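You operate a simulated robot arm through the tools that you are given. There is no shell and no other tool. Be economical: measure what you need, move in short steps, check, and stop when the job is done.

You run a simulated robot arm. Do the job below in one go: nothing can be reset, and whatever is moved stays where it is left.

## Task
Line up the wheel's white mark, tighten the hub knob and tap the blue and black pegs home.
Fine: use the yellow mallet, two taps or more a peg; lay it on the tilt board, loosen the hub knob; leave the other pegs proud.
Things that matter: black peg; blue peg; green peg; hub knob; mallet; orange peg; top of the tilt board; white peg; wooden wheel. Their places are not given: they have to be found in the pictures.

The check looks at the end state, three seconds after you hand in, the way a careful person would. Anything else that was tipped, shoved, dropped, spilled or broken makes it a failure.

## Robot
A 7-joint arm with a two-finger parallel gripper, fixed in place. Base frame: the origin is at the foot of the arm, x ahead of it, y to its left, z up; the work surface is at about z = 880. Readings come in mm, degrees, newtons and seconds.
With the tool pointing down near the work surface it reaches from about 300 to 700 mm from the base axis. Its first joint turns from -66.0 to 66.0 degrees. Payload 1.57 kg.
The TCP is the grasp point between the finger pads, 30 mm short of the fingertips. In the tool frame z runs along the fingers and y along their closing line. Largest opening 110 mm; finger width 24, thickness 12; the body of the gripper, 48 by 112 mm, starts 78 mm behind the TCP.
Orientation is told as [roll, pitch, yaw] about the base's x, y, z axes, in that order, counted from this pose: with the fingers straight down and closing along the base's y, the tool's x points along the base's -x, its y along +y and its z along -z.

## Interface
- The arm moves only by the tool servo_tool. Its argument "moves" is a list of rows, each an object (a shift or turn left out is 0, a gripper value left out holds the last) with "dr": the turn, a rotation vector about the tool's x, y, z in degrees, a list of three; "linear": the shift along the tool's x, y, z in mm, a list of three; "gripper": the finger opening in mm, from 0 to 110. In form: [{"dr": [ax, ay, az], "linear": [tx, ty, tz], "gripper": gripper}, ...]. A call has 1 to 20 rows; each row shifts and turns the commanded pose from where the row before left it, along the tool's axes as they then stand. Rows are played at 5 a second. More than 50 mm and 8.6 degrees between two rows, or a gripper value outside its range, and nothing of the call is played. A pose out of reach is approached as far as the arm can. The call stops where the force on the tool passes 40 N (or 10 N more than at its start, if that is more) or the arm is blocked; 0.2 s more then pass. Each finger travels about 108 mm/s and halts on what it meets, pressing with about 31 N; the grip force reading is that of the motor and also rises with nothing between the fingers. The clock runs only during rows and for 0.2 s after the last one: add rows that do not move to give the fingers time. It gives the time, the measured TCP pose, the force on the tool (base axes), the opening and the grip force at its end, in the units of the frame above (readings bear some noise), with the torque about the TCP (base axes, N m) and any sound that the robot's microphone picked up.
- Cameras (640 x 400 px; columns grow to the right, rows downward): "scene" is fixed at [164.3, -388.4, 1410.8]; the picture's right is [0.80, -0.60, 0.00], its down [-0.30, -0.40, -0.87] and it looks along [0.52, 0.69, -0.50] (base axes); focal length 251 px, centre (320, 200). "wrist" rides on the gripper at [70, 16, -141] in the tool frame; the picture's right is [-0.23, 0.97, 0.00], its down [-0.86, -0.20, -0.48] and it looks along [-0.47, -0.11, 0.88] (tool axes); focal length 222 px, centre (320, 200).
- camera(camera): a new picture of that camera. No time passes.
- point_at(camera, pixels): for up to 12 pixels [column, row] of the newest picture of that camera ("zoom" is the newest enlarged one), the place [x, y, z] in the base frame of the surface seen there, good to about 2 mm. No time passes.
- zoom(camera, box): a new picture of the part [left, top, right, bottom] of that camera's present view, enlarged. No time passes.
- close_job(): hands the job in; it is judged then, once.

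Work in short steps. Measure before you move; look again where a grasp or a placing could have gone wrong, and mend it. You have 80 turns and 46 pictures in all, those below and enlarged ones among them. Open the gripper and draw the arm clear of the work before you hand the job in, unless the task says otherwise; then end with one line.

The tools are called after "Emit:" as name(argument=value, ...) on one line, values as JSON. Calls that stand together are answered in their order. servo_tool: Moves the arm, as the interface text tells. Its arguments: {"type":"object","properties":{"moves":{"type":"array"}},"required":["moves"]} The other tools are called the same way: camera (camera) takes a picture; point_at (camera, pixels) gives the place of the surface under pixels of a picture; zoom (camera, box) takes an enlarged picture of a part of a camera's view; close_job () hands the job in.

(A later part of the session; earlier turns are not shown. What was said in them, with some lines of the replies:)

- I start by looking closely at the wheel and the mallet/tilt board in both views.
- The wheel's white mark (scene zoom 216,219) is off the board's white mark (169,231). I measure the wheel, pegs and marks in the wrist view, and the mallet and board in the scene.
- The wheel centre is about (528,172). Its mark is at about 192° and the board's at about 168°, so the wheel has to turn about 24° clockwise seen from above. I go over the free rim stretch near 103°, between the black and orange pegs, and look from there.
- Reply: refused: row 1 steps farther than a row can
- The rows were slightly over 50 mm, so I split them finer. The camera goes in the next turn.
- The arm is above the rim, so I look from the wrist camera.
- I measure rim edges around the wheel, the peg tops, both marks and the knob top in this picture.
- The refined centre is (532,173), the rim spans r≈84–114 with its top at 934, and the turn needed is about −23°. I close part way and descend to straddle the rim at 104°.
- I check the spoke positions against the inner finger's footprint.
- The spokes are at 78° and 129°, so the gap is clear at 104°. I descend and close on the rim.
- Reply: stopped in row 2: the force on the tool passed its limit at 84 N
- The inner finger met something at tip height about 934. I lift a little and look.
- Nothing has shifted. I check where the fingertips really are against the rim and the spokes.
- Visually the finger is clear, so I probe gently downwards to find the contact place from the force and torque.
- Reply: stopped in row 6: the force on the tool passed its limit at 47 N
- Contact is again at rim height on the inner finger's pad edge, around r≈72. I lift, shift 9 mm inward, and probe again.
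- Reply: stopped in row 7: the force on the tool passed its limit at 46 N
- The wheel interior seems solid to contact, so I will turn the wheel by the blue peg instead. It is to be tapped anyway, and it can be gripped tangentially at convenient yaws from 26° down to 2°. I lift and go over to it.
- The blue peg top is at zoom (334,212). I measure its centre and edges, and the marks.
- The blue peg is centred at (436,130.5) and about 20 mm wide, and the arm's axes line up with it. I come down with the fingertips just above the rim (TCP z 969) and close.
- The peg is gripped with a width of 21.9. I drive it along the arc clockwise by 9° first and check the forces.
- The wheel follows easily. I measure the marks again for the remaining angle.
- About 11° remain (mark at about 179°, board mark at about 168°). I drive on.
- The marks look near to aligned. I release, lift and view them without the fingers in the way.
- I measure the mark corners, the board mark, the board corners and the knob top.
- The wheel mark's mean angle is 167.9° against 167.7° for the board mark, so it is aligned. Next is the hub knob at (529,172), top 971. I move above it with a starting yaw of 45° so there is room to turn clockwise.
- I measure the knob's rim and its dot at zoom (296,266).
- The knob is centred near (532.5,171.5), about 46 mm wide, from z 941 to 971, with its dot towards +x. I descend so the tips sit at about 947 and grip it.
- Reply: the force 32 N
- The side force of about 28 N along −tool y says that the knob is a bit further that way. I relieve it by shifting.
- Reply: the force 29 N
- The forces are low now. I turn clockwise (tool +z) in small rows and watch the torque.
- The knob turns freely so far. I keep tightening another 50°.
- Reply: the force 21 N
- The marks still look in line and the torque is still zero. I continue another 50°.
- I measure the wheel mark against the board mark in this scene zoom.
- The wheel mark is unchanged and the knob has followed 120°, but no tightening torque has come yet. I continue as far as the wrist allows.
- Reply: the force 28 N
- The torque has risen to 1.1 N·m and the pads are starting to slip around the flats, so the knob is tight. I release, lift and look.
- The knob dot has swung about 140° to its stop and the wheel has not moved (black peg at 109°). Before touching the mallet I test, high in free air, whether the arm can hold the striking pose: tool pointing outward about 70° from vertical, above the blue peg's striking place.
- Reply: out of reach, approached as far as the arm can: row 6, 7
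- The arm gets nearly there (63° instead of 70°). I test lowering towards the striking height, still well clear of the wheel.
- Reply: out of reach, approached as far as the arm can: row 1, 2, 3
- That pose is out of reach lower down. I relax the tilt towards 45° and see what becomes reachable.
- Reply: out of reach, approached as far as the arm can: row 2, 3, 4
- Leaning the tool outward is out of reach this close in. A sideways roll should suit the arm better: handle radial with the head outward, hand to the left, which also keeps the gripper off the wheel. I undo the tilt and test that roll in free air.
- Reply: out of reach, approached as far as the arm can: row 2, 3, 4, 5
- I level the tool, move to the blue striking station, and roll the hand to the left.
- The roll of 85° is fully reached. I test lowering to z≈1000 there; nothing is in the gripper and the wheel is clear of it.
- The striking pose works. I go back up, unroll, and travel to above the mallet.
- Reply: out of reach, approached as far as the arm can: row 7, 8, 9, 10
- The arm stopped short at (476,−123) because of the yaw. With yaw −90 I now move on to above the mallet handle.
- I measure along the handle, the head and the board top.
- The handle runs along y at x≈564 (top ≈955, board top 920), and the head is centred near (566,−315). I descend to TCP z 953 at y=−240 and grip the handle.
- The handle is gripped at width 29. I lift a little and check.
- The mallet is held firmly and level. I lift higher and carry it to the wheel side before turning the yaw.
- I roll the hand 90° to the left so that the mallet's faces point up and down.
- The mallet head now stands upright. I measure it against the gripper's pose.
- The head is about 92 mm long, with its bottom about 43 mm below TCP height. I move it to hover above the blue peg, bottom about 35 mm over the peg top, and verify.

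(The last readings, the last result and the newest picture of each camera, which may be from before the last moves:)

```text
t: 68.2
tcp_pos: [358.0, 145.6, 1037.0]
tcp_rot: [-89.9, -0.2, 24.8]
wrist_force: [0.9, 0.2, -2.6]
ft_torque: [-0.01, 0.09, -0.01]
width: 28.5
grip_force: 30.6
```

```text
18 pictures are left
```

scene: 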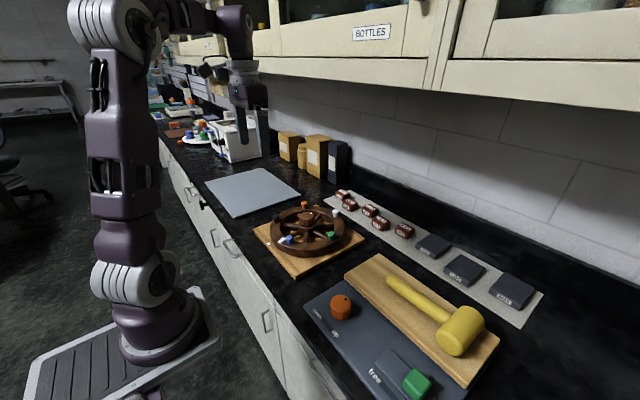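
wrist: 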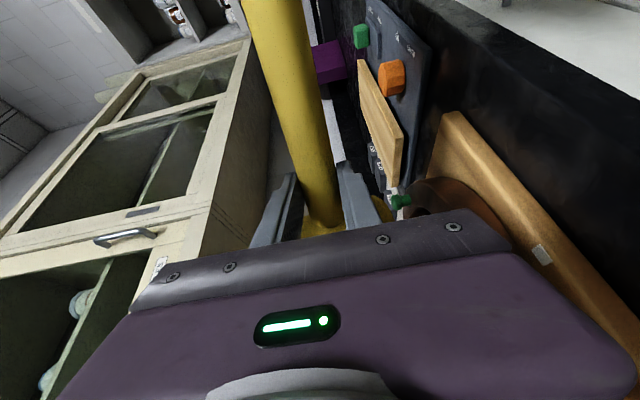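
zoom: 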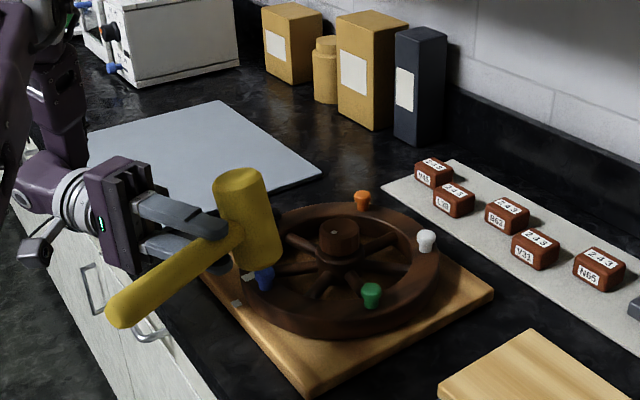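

I measure the head's visible edges in a closer zoom to be sure it is centred over the blue peg.

Emit:
zoom(camera="scene", box=[255, 165, 315, 250])

```text
4.71 times, centred on (285, 208) of scene
```

zoom: 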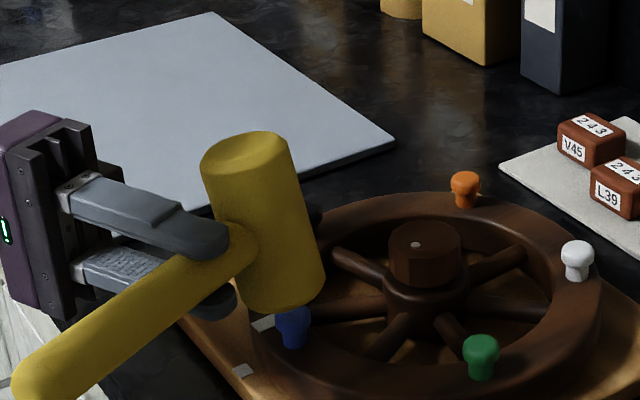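

Emit:
point_at(camera="zoom", pixels=[[247, 145], [210, 165], [282, 140], [245, 175], [282, 306], [246, 293], [320, 275], [264, 240], [300, 200], [292, 312], [100, 325], [150, 292]])

```text
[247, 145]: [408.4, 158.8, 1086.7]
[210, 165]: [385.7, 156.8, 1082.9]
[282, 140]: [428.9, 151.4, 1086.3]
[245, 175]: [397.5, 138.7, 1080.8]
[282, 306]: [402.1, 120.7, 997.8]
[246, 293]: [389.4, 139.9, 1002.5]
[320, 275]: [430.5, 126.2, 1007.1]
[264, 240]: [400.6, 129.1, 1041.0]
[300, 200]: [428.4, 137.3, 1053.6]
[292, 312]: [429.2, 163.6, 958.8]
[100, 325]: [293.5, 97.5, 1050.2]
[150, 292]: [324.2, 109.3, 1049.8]
```

The head leans about 9° (bottom towards tool +z), and its bottom centre is at about (413,143), while the peg is at (427,167). I correct the roll by −8.7° and shift by (+17,+17), then check.

Emit:
servo_tool(moves=[{"dr": [-4.4, 0, 0]}, {"dr": [-4.3, 0, 0]}, {"linear": [-11.5, -0.6, -4.3]}, {"linear": [-11.5, -0.6, -4.3]}, {}])

Emit:
zoom(camera="scene", box=[255, 165, 315, 250])

```text
t: 69.4
tcp_pos: [376.3, 162.6, 1040.7]
tcp_rot: [-81.3, -0.1, 24.8]
wrist_force: [-0.8, -0.5, -2.4]
ft_torque: [0.01, 0.09, 0.0]
width: 28.6
grip_force: 30.9
```

```text
4.71 times, centred on (285, 208) of scene
```

zoom: 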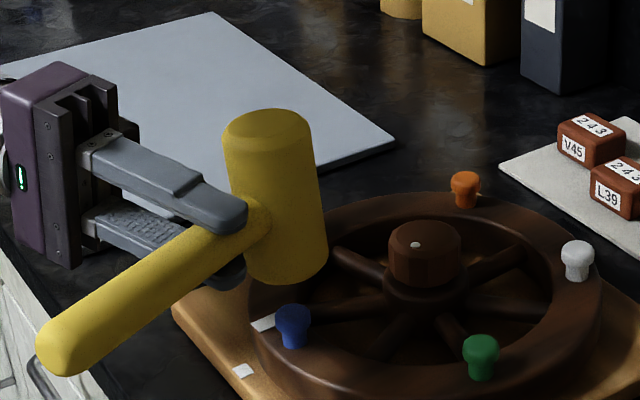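

Emit:
point_at(camera="zoom", pixels=[[266, 125], [268, 147], [287, 283], [250, 270], [323, 268], [232, 135], [305, 125], [293, 312], [280, 307], [306, 310]])

```text
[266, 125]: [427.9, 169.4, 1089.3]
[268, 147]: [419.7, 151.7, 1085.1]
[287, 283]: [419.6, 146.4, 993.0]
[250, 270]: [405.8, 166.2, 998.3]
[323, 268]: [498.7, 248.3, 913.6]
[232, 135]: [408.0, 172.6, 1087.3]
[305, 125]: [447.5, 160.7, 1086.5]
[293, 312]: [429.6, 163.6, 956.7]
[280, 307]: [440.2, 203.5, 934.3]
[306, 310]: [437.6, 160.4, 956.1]
```

The head is now vertical and centred over the blue peg (429,169), with the bottom at 993 and the peg top at about 957. First tap: I come down about 43 mm.

Emit:
servo_tool(moves=[{"linear": [0, 14.8, 2.3]}, {"linear": [0, 12.8, 2]}, {"linear": [0, 14.8, 2.3]}])

```text
t: 70.2
tcp_pos: [374.5, 161.5, 998.6]
tcp_rot: [-81.4, -0.3, 24.8]
wrist_force: [0.9, 1.2, 3.8]
ft_torque: [0.12, -0.36, -0.01]
width: 28.4
grip_force: 31.0
```

There was light contact at TCP z 998.6. I lift and strike faster.

Emit:
servo_tool(moves=[{"linear": [0, -29.6, -4.5]}, {}, {"linear": [0, 39.5, 6]}, {}])

Emit:
zoom(camera="scene", box=[255, 165, 315, 250])

```text
t: 71.1
tcp_pos: [374.5, 161.8, 997.2]
tcp_rot: [-82.3, -0.4, 24.3]
wrist_force: [-5.2, -0.6, 15.2]
ft_torque: [0.22, -0.54, 0.09]
width: 29.4
grip_force: 31.4
stopped in row 4: the force on the tool passed its limit at 48 N (the readings are from after the stop); the commanded pose is now the measured one
```

```text
4.71 times, centred on (285, 208) of scene
```

zoom: 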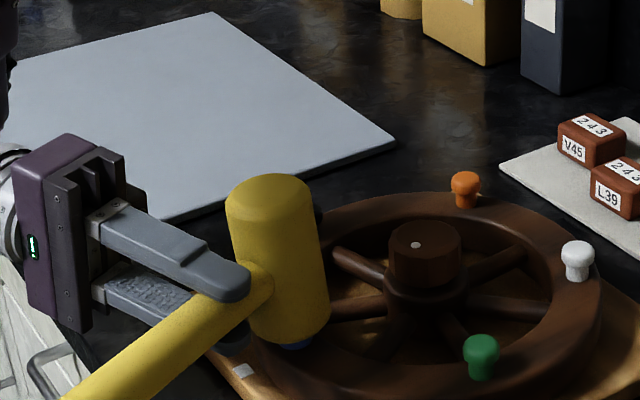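

The peg seems to be moving. I lift 30 mm and strike again, aiming 15 mm deeper.

Emit:
servo_tool(moves=[{"linear": [0, -29.6, -4.5]}, {}, {"linear": [0, 44.5, 6.8]}, {}])

Emit:
servo_tool(moves=[{"linear": [0, -39, -6]}, {"linear": [0, -10, -1.5]}, {}])

Emit:
zoom(camera="scene", box=[255, 165, 315, 250])

```text
t: 71.9
tcp_pos: [369.7, 158.3, 994.8]
tcp_rot: [-83.8, -0.5, 23.7]
wrist_force: [-6.0, -0.4, 18.3]
ft_torque: [0.17, -0.67, 0.0]
width: 30.0
grip_force: 31.3
stopped in row 4: the force on the tool passed its limit at 70 N (the readings are from after the stop); the commanded pose is now the measured one
```

```text
t: 72.7
tcp_pos: [371.3, 162.2, 1039.6]
tcp_rot: [-83.6, -0.2, 23.9]
wrist_force: [0.3, -0.5, -3.9]
ft_torque: [0.0, 0.08, -0.01]
width: 28.4
grip_force: 30.5
```

```text
4.71 times, centred on (285, 208) of scene
```

zoom: 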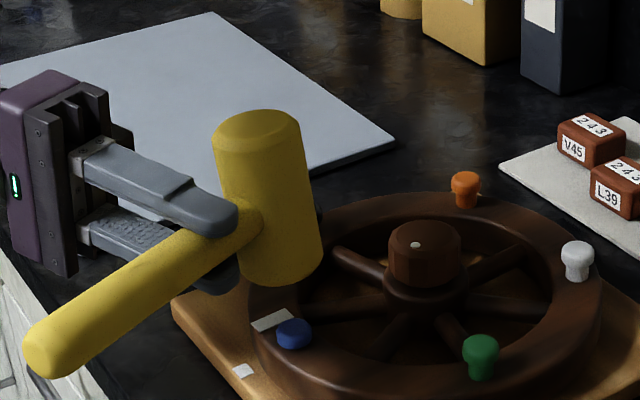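

The blue peg is visibly lower, at zoom (293,333). I measure the peg top, the rim and the mark, and where the head is.

Emit:
point_at(camera="zoom", pixels=[[293, 326], [293, 342], [278, 332], [310, 332], [270, 321], [243, 371], [281, 284], [258, 125], [340, 345], [481, 344]])

```text
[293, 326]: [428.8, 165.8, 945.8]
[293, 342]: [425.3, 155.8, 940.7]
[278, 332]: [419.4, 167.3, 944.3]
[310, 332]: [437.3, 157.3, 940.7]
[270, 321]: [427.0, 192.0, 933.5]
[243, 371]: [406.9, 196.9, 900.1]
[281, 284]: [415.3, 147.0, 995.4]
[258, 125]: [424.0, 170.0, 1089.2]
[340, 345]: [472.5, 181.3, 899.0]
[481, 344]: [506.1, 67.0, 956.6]
```

The blue top has gone from 957.6 to 945.8, so its cap looks seated on the rim. One more tap confirms it.

Emit:
servo_tool(moves=[{"linear": [0, 19.8, 2.2]}, {}, {"linear": [0, 39, 4.4]}, {}])

Emit:
servo_tool(moves=[{"linear": [0, -39, -4.4]}, {"linear": [0, -39, -4.4]}, {}])

Emit:
zoom(camera="scene", box=[245, 145, 345, 255])

```text
t: 73.5
tcp_pos: [368.6, 160.1, 993.7]
tcp_rot: [-84.9, -0.5, 23.2]
wrist_force: [-6.0, -0.8, 17.5]
ft_torque: [0.19, -0.65, 0.02]
width: 29.7
grip_force: 30.5
stopped in row 4: the force on the tool passed its limit at 63 N (the readings are from after the stop); the commanded pose is now the measured one
```

```text
t: 74.3
tcp_pos: [368.5, 161.8, 1069.9]
tcp_rot: [-84.5, -0.4, 23.2]
wrist_force: [-0.3, -0.2, -2.5]
ft_torque: [-0.05, 0.1, 0.03]
width: 28.6
grip_force: 30.9
```

```text
3.64 times, centred on (295, 200) of scene
```

zoom: 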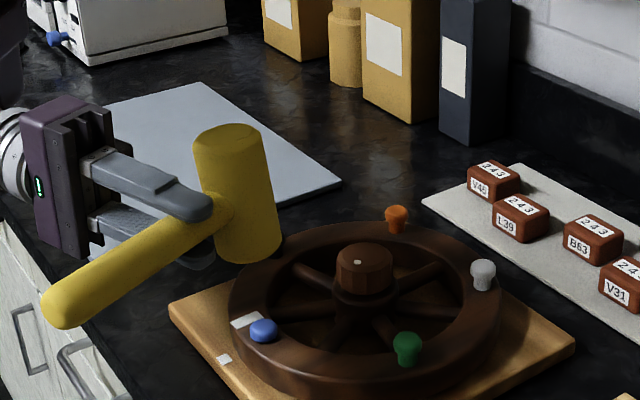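

Emit:
point_at(camera="zoom", pixels=[[263, 325], [263, 331], [245, 320], [224, 360], [232, 140], [248, 262], [213, 252], [276, 248], [202, 135]])

```text
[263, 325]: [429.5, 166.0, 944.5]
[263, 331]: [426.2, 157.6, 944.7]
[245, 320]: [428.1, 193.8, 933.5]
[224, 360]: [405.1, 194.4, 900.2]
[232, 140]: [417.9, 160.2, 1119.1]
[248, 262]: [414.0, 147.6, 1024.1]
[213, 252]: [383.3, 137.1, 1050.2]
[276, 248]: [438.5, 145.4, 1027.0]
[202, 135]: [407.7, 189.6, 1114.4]
```

Blue is home: its top at 944.6 is not going further, and the mark is still aligned. I move the head over the black peg at about (500,267).

Emit:
servo_tool(moves=[{"linear": [-35.7, 1.9, -19.8]}, {"linear": [-35.7, 1.9, -19.8]}, {"linear": [-35.7, 1.9, -19.8]}, {"linear": [0, 24, 2.3]}, {}])

Emit:
zoom(camera="scene", box=[255, 145, 325, 240])

```text
t: 75.5
tcp_pos: [446.1, 251.7, 1045.0]
tcp_rot: [-84.7, -0.3, 23.2]
wrist_force: [0.3, 0.3, -3.7]
ft_torque: [0.01, 0.09, 0.0]
width: 28.5
grip_force: 30.9
out of reach, approached as far as the arm can: row 3
```

```text
4.21 times, centred on (290, 192) of scene
```

zoom: 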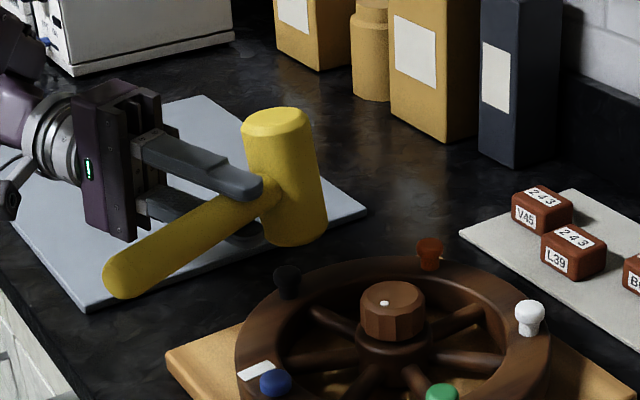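

The last row stopped a little short. I measure the head and the black peg.

Emit:
point_at(camera="zoom", pixels=[[288, 275], [280, 278], [298, 278], [293, 246], [262, 238], [324, 233], [276, 115], [247, 122], [306, 115], [276, 134]])

```text
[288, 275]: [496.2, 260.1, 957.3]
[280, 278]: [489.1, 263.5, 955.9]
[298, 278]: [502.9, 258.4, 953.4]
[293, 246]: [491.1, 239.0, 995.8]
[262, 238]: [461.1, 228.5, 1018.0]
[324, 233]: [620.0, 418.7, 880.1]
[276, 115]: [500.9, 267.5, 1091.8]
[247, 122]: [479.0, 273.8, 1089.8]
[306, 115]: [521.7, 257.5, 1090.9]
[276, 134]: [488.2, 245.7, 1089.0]
```

The head's bottom centre at (502,261) covers the black peg at (498,265). First tap on black.

Emit:
servo_tool(moves=[{"linear": [0, 15, 1.4]}, {}, {"linear": [0, 36, 3.3]}, {}])

Emit:
servo_tool(moves=[{"linear": [0, -30, -2.8]}, {}, {"linear": [0, 45, 4.1]}, {}])

Emit:
servo_tool(moves=[{"linear": [0, -40, -3.7]}, {"linear": [0, -15, -1.4]}, {}])

Emit:
zoom(camera="scene", box=[255, 145, 325, 240])

```text
t: 76.5
tcp_pos: [446.6, 252.6, 997.4]
tcp_rot: [-84.9, -0.7, 23.0]
wrist_force: [-10.9, -10.5, 33.0]
ft_torque: [0.42, -1.12, -0.24]
width: 29.2
grip_force: 30.7
```

```text
t: 77.4
tcp_pos: [444.6, 253.4, 994.1]
tcp_rot: [-85.8, -1.3, 22.4]
wrist_force: [-3.4, -5.6, 17.6]
ft_torque: [0.26, -0.66, -0.1]
width: 30.3
grip_force: 31.7
stopped in row 4: the force on the tool passed its limit at 70 N (the readings are from after the stop); the commanded pose is now the measured one
```

```text
t: 78.2
tcp_pos: [445.4, 250.1, 1047.9]
tcp_rot: [-85.6, -0.9, 22.5]
wrist_force: [-0.5, -0.7, -2.8]
ft_torque: [0.03, 0.07, -0.01]
width: 28.7
grip_force: 31.0
```

```text
4.21 times, centred on (290, 192) of scene
```

zoom: 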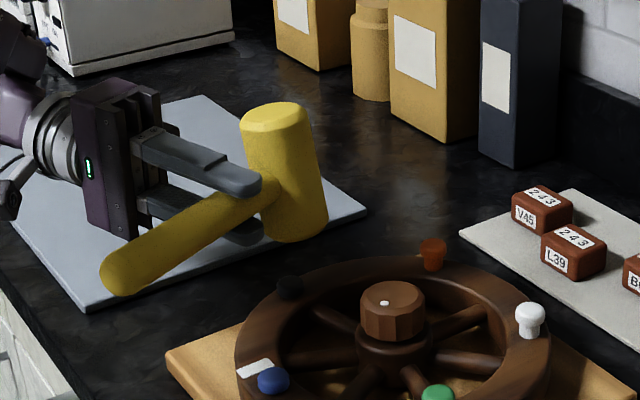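

Emit:
point_at(camera="zoom", pixels=[[288, 285], [291, 282], [284, 284], [293, 243], [276, 112], [255, 368], [431, 245], [275, 375], [529, 308]])

```text
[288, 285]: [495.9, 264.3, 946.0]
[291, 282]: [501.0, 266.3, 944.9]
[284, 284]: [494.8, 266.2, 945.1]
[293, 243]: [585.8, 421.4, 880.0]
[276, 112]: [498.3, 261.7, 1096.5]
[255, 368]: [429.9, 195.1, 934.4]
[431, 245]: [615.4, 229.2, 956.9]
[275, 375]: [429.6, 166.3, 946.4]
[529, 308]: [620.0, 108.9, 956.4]
```

Black is also seated, with its top at 945. I give it one more tap, then lift away, unroll, and turn back towards the tilt board along the path I came by.

Emit:
servo_tool(moves=[{"linear": [0, 20, 1.6]}, {}, {"linear": [0, 42, 3.4]}, {}])

Emit:
servo_tool(moves=[{"linear": [0, -40, -3.2]}, {"linear": [0, -40, -3.2]}, {"linear": [0, -40, -3.2]}, {"linear": [0, -40, -3.2]}, {"linear": [25.8, -2.5, 32.8]}, {"linear": [25.8, -2.5, 32.8]}, {"linear": [25.8, -2.5, 32.8]}, {"linear": [25.8, -2.5, 32.8]}, {}])

Emit:
servo_tool(moves=[{"dr": [-8.55, 0, 0]}, {"dr": [-8.55, 0, 0]}, {"dr": [-8.55, 0, 0]}, {"dr": [-8.55, 0, 0]}, {"dr": [-8.55, 0, 0]}, {"dr": [-8.55, 0, 0]}, {"dr": [-8.55, 0, 0]}, {"dr": [-8.55, 0, 0]}, {"dr": [-8.55, 0, 0]}, {"dr": [-8.55, 0, 0]}, {}])

Emit:
zoom(camera="scene", box=[200, 90, 400, 270])

```text
t: 79.0
tcp_pos: [445.3, 249.6, 994.7]
tcp_rot: [-86.6, -1.9, 21.7]
wrist_force: [-3.7, -3.0, 15.8]
ft_torque: [0.29, -0.63, -0.06]
width: 29.4
grip_force: 31.2
stopped in row 4: the force on the tool passed its limit at 54 N (the readings are from after the stop); the commanded pose is now the measured one
```

```text
t: 81.0
tcp_pos: [406.8, 63.5, 1144.0]
tcp_rot: [-86.5, -1.6, 21.8]
wrist_force: [0.6, 0.6, -1.7]
ft_torque: [-0.03, 0.11, 0.01]
width: 28.3
grip_force: 30.8
out of reach, approached as far as the arm can: row 2, 3, 4
```

```text
t: 83.4
tcp_pos: [407.7, 63.6, 1145.9]
tcp_rot: [-0.9, -1.5, 21.8]
wrist_force: [-0.5, 0.2, -3.0]
ft_torque: [-0.02, 0.08, -0.02]
width: 28.3
grip_force: 30.9
```

```text
2.22 times, centred on (300, 180) of scene
```

zoom: 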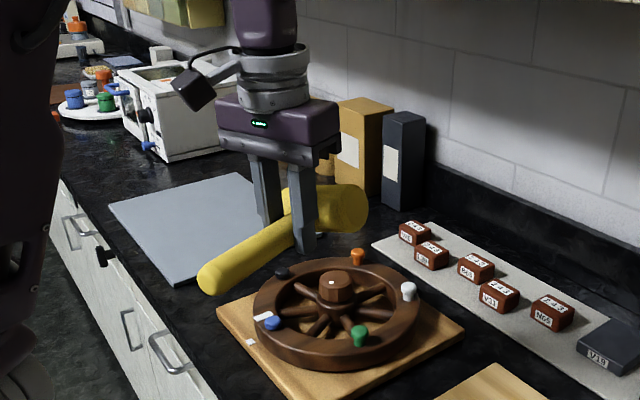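

Everything is still in order. I level, turn the yaw back to −90 and carry the mallet over the board.

Emit:
servo_tool(moves=[{"dr": [-0.9, 1.5, 0]}, {"dr": [0, 0, 8]}, {"dr": [0, 0, 8]}, {"dr": [0, 0, 8]}, {"dr": [0, 0, 8]}, {"dr": [0, 0, 8]}, {"dr": [0, 0, 8]}, {"dr": [0, 0, 8]}, {"dr": [0, 0, 8]}, {"dr": [0, 0, 8]}, {"dr": [0, 0, 8]}, {"dr": [0, 0, 8]}, {"dr": [0, 0, 8]}, {"dr": [0, 0, 8]}, {"dr": [0, 0, 8]}, {}])

Emit:
servo_tool(moves=[{"linear": [-36.1, 19.5, 0]}, {"linear": [-36.1, 19.5, 0]}, {"linear": [-36.1, 19.5, 0]}, {"linear": [-36.1, 19.5, 0]}, {"linear": [-36.1, 19.5, 0]}, {"linear": [-36.1, 19.5, 0]}, {"linear": [-36.1, 19.5, 0]}, {"linear": [-36.1, 19.5, 0]}, {"linear": [0, 0, 40]}, {"linear": [0, 0, 40]}, {"linear": [0, 0, 40]}, {"dr": [-6, 0, 0]}, {}])

Emit:
zoom(camera="scene", box=[330, 200, 520, 390])

```text
t: 86.8
tcp_pos: [408.8, 64.9, 1145.6]
tcp_rot: [0.2, -0.2, -90.3]
wrist_force: [-1.2, -0.2, -3.0]
ft_torque: [0.12, 0.02, 0.02]
width: 28.5
grip_force: 31.2
```

```text
t: 89.6
tcp_pos: [563.1, -225.5, 1025.7]
tcp_rot: [6.2, -0.1, -90.2]
wrist_force: [-0.4, 0.5, -3.5]
ft_torque: [0.08, 0.01, 0.03]
width: 28.5
grip_force: 31.2
```

```text
2.11 times, centred on (425, 295) of scene
```

zoom: 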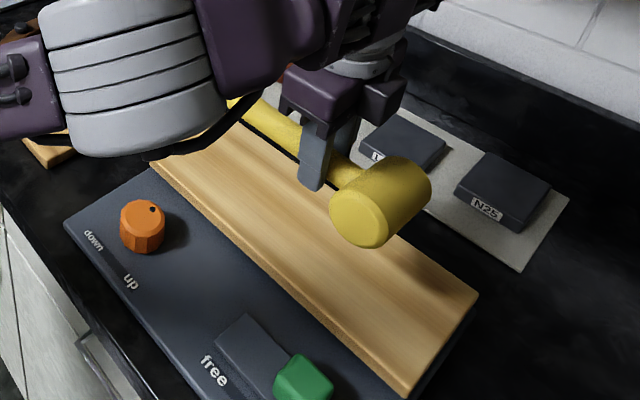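

I measure the head's attitude and height above the board.

Emit:
point_at(camera="zoom", pixels=[[357, 220], [345, 180], [362, 246], [400, 160], [428, 200], [385, 165], [395, 240], [420, 330], [410, 385], [470, 295], [240, 108], [352, 165]])

```text
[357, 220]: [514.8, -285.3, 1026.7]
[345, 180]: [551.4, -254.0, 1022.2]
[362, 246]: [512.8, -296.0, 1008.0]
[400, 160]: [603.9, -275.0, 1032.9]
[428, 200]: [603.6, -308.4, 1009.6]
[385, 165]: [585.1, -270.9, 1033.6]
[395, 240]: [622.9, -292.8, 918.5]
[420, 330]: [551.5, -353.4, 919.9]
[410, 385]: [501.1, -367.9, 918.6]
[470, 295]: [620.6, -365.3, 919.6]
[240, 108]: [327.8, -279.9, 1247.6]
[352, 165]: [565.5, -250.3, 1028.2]
```

The head is over the board (y about −262 to −312, board end −366), but it still tilts about 11° with the near end up. I tilt 6° more and lower gently to contact.

Emit:
servo_tool(moves=[{"dr": [-7, 0, 0]}, {"linear": [0, -6.7, 29.2]}, {"linear": [0, -4.5, 19.5]}, {"linear": [0, -2, 8.8]}, {"linear": [0, -0.7, 2.9]}, {}, {"linear": [0, -0.7, 2.9]}, {}])

Emit:
zoom(camera="scene", box=[380, 230, 500, 370])

```text
t: 91.4
tcp_pos: [563.2, -225.9, 960.9]
tcp_rot: [13.0, -0.1, -90.3]
wrist_force: [-0.2, -0.7, -2.6]
ft_torque: [0.09, 0.02, 0.0]
width: 28.3
grip_force: 30.9
```

```text
2.86 times, centred on (440, 300) of scene
```

zoom: 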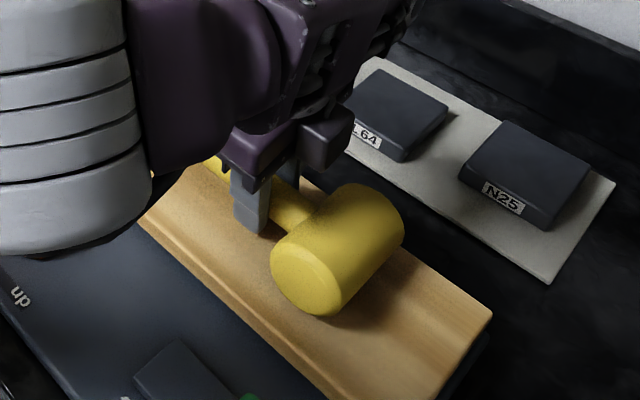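

It is not in contact yet (weight still −2.6 N), but close. I lower in small steps.

Emit:
servo_tool(moves=[{"linear": [0, -0.4, 1.9]}, {}, {"linear": [0, -0.4, 1.9]}, {}])

Emit:
servo_tool(moves=[{"linear": [0, -0.4, 1.9]}, {}])

Emit:
servo_tool(moves=[{"linear": [0, -0.4, 1.9]}, {}])

Emit:
point_at(camera="zoom", pixels=[[305, 275], [315, 312], [380, 190], [350, 185], [325, 230]])

```text
t: 92.4
tcp_pos: [562.7, -227.0, 957.0]
tcp_rot: [13.1, -0.3, -90.1]
wrist_force: [-1.1, 0.9, 0.9]
ft_torque: [-0.12, -0.1, -0.15]
width: 27.9
grip_force: 30.9
```

```text
t: 93.0
tcp_pos: [562.8, -226.0, 956.8]
tcp_rot: [13.2, -0.1, -90.2]
wrist_force: [-6.9, 4.4, 12.0]
ft_torque: [-0.73, -0.53, -0.2]
width: 28.2
grip_force: 31.8
```

```text
t: 93.6
tcp_pos: [563.0, -224.8, 954.8]
tcp_rot: [13.3, -0.1, -90.1]
wrist_force: [-11.6, 8.9, 28.9]
ft_torque: [-0.07, 0.47, -0.11]
width: 28.4
grip_force: 31.3
```

```text
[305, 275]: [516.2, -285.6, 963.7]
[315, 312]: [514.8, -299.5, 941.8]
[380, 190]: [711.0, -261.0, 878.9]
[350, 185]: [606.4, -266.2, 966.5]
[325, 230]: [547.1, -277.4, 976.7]
```

The mallet rests on the board. I ease off slightly, open gently and withdraw along the tool axis.

Emit:
servo_tool(moves=[{"linear": [0, 0.4, -1.9]}, {"gripper": 33}, {"linear": [0, 0, -2], "gripper": 40}, {"linear": [0, 0, -3], "gripper": 52}, {"linear": [0, 0, -10], "gripper": 60}, {"linear": [0, 0, -35]}, {"linear": [0, 0, -45]}, {"linear": [0, 0, -45]}, {"dr": [7, 0, 0]}, {"dr": [6, 0, 0]}, {}])

Emit:
zoom(camera="scene", box=[330, 200, 520, 390])

```text
t: 96.0
tcp_pos: [532.9, -225.3, 1092.7]
tcp_rot: [0.0, -0.1, -90.2]
wrist_force: [-0.4, 0.3, -0.1]
ft_torque: [-0.01, 0.0, 0.0]
width: 60.0
grip_force: 0.0
```

```text
2.11 times, centred on (425, 295) of scene
```

zoom: 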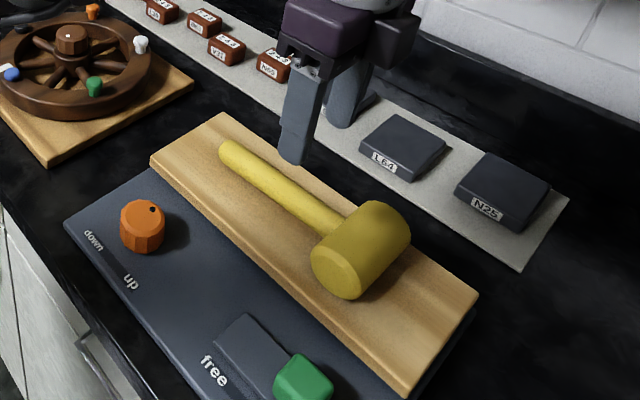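

The mallet lies flat on the tilt board and nothing else has moved. I go back to the knob at (535.5,170), with the yaw near −95 to match its flats.

Emit:
servo_tool(moves=[{"linear": [0, 0, -40], "gripper": 72}, {"linear": [43.9, 0.3, 0]}, {"linear": [43.9, 0.3, 0]}, {"linear": [43.9, 0.3, 0]}, {"linear": [43.9, 0.3, 0]}, {"linear": [43.9, 0.3, 0]}, {"linear": [43.9, 0.3, 0]}, {"linear": [43.9, 0.3, 0]}, {"linear": [43.9, 0.3, 0]}, {"linear": [44, 0.3, 0]}, {"dr": [0, 0, 5]}, {"linear": [0, 0, 45]}, {"linear": [0, 0, 40]}, {}])

Emit:
camera(camera="wrist")

```text
t: 99.0
tcp_pos: [535.8, 170.7, 1045.7]
tcp_rot: [0.1, -0.1, -95.1]
wrist_force: [0.7, 0.0, -0.9]
ft_torque: [-0.01, -0.02, 0.02]
width: 72.1
grip_force: 0.0
```

```text
6 pictures are left
```

wrist: 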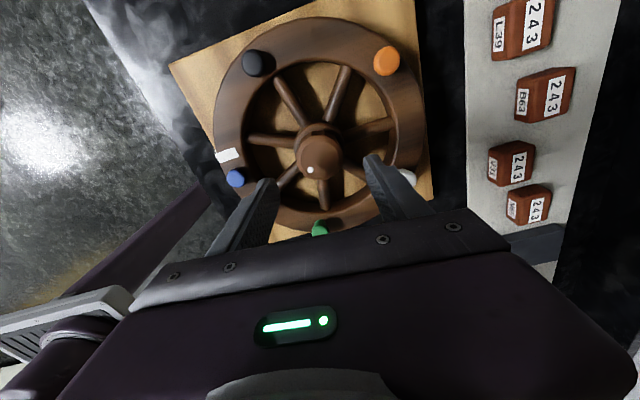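

The knob sits between the fingers. I descend, grip, and turn counter-clockwise a first part.

Emit:
servo_tool(moves=[{"linear": [0, 0, 35]}, {"linear": [0, 0, 32]}, {}, {"gripper": 52}, {"gripper": 35}, {}, {}])

Emit:
servo_tool(moves=[{"dr": [0, 0, -4]}, {"dr": [0, 0, -4]}, {"dr": [0, 0, -4]}, {"dr": [0, 0, -4]}, {"dr": [0, 0, -4]}, {"dr": [0, 0, -5]}, {"dr": [0, 0, -5]}, {"dr": [0, 0, -5]}, {}])

```text
t: 100.6
tcp_pos: [534.6, 168.9, 978.6]
tcp_rot: [0.2, -0.1, -95.2]
wrist_force: [12.6, 1.1, -9.5]
ft_torque: [0.24, 0.06, 0.03]
width: 47.5
grip_force: 44.5
```

```text
t: 102.6
tcp_pos: [535.5, 169.2, 977.7]
tcp_rot: [0.0, -0.3, -60.1]
wrist_force: [10.1, -1.2, -6.2]
ft_torque: [-0.93, 0.28, -0.02]
width: 47.5
grip_force: 44.8
```

It is turning without resistance. I continue about 100° to bring the knob back to its loose position.

Emit:
servo_tool(moves=[{"dr": [0, 0, -5]}, {"dr": [0, 0, -5]}, {"dr": [0, 0, -5]}, {"dr": [0, 0, -5]}, {"dr": [0, 0, -5]}, {"dr": [0, 0, -5]}, {"dr": [0, 0, -5]}, {"dr": [0, 0, -5]}, {"dr": [0, 0, -5]}, {"dr": [0, 0, -5]}, {"dr": [0, 0, -5]}, {"dr": [0, 0, -5]}, {"dr": [0, 0, -5]}, {"dr": [0, 0, -5]}, {"dr": [0, 0, -5]}, {"dr": [0, 0, -5]}, {"dr": [0, 0, -5]}, {"dr": [0, 0, -5]}, {"dr": [0, 0, -5]}, {}])

Emit:
zoom(camera="scene", box=[240, 170, 370, 280])

```text
t: 106.8
tcp_pos: [536.5, 169.5, 980.1]
tcp_rot: [-0.1, -0.2, 34.9]
wrist_force: [12.7, 14.1, -15.3]
ft_torque: [1.02, -0.23, -0.03]
width: 47.3
grip_force: 45.0
```

```text
3.64 times, centred on (305, 225) of scene
```

zoom: 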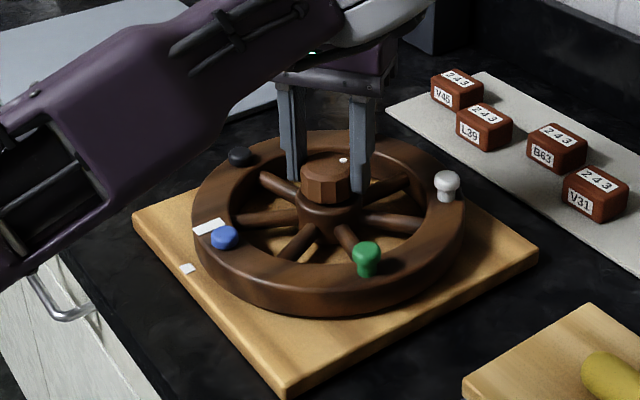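

The dot is back near its starting place. I release, lift clear, and check that the mark has stayed aligned.

Emit:
servo_tool(moves=[{"gripper": 60}, {"gripper": 75}, {}, {"linear": [0, 0, -40]}, {"linear": [0, 0, -45]}, {"linear": [0, 0, -45]}, {"linear": [30, 0, -30]}, {"linear": [40, 0, -20]}, {}])

Emit:
zoom(camera="scene", box=[260, 200, 330, 250])

Emit:
point_at(camera="zoom", pixels=[[320, 200]])

Emit:
camera(camera="wrist")

```text
t: 108.8
tcp_pos: [476.8, 131.4, 1161.7]
tcp_rot: [-0.2, 0.0, 34.8]
wrist_force: [-0.8, 0.2, -0.8]
ft_torque: [-0.02, 0.02, 0.01]
width: 75.0
grip_force: 0.1
```

```text
8.00 times, centred on (295, 225) of scene
```

zoom: 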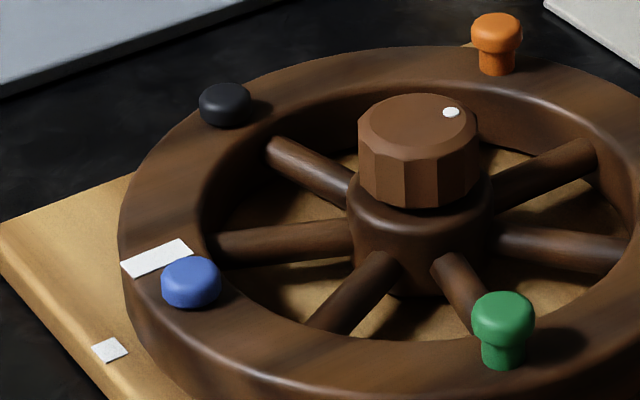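

```text
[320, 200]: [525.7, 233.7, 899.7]
```

```text
3 pictures are left
```

wrist: 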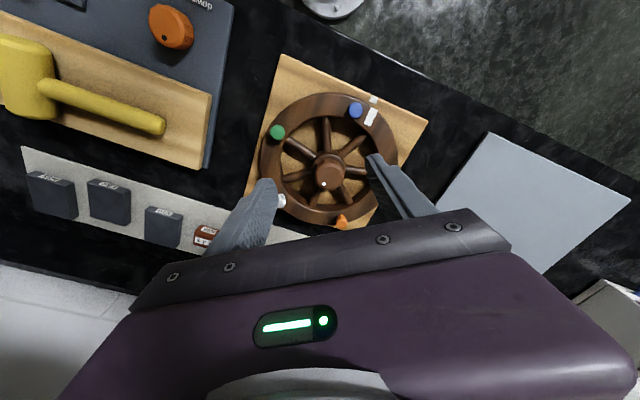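

Both pegs have their caps on the rim. I measure the mark's four corners and the board mark in the scene zoom and the wrist view.

Emit:
point_at(camera="zoom", pixels=[[126, 262], [180, 243], [136, 272], [189, 254], [158, 258], [109, 350], [192, 262], [224, 90], [452, 112]])

Emit:
point_at(camera="wrist", pixels=[[371, 117], [373, 99], [356, 110], [324, 184]])

```text
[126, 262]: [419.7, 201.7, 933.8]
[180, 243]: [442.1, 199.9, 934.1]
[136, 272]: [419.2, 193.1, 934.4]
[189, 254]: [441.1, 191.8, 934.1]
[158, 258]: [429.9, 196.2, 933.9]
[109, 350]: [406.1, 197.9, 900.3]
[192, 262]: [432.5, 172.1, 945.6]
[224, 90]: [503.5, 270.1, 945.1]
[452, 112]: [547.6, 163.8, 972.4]
```

```text
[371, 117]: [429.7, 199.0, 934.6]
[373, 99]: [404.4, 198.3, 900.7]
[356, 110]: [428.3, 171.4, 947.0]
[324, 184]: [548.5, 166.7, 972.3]
```

The knob turning dragged the wheel about 2–3° clockwise: the mark is at y≈197 and was 194 when aligned, and the blue peg is at y≈171.5 and was 167. I nudge it back by closing on the blue cap centred at y=167.5, then release.

Emit:
servo_tool(moves=[{"dr": [0, 0, 7]}, {"dr": [0, 0, 7]}, {"dr": [0, 0, 7]}, {"dr": [0, 0, 7], "gripper": 50}, {"dr": [0, 0, 6.8]}, {"linear": [23.4, 18, 0]}, {"linear": [23.4, 18.1, 0]}, {"linear": [0, 0, 40]}, {"linear": [0, 0, 40]}, {"linear": [0, 0, 40]}, {"linear": [0, 0, 40]}, {"linear": [0, 0, 31.2]}, {}, {"gripper": 36}, {"gripper": 28}, {"gripper": 22}, {"gripper": 15}, {}, {}])

Emit:
servo_tool(moves=[{"gripper": 25}, {"gripper": 50}, {}, {"linear": [0, 0, -40]}, {"linear": [0, 0, -40]}, {"linear": [0, 0, -40]}, {"linear": [45, 0, 0]}, {"linear": [15, -35, -20]}, {}])

Emit:
zoom(camera="scene", box=[260, 200, 330, 250])

```text
t: 112.8
tcp_pos: [432.9, 165.7, 966.9]
tcp_rot: [-0.1, -0.1, 0.0]
wrist_force: [0.2, 1.2, -0.1]
ft_torque: [0.03, 0.13, 0.13]
width: 21.5
grip_force: 34.7
```

```text
t: 114.8
tcp_pos: [371.1, 132.0, 1108.0]
tcp_rot: [-0.2, -0.1, 0.1]
wrist_force: [-0.1, 0.0, 0.3]
ft_torque: [-0.02, 0.0, -0.02]
width: 50.2
grip_force: 0.1
```

```text
8.00 times, centred on (295, 225) of scene
5 turns are left
```

zoom: 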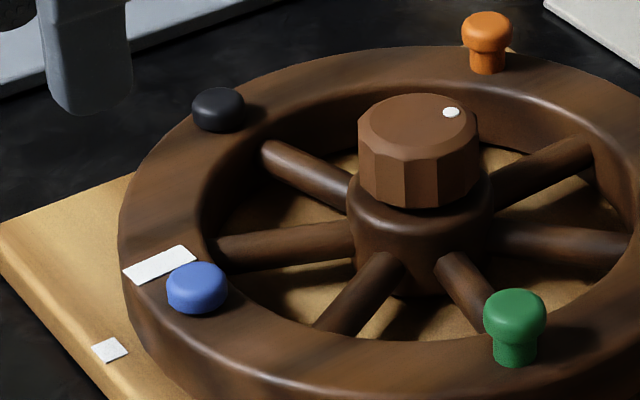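

The wheel has turned back slightly. I verify the mark.

Emit:
point_at(camera="zoom", pixels=[[127, 270], [180, 248], [140, 281], [193, 260], [160, 265], [109, 350], [197, 268], [219, 95]])

```text
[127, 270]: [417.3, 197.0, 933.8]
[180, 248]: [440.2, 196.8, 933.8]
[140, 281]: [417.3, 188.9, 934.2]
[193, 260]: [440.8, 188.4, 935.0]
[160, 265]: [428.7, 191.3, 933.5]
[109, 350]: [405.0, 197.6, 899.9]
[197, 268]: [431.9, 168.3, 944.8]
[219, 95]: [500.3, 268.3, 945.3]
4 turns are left
```

The mark is at 168.5° against 168.5° for the board mark, so it is aligned. Both pegs are home, the mallet is on the board, the knob is loose, and the gripper is open and clear, so I hand in.

Emit:
close_job()

```text
The job is handed in.
```

The job is handed in: the wheel's mark is lined up, and the blue and black pegs are tapped home with the yellow mallet. The mallet lies on the tilt board, the hub knob is loose again, and the other pegs are still proud.
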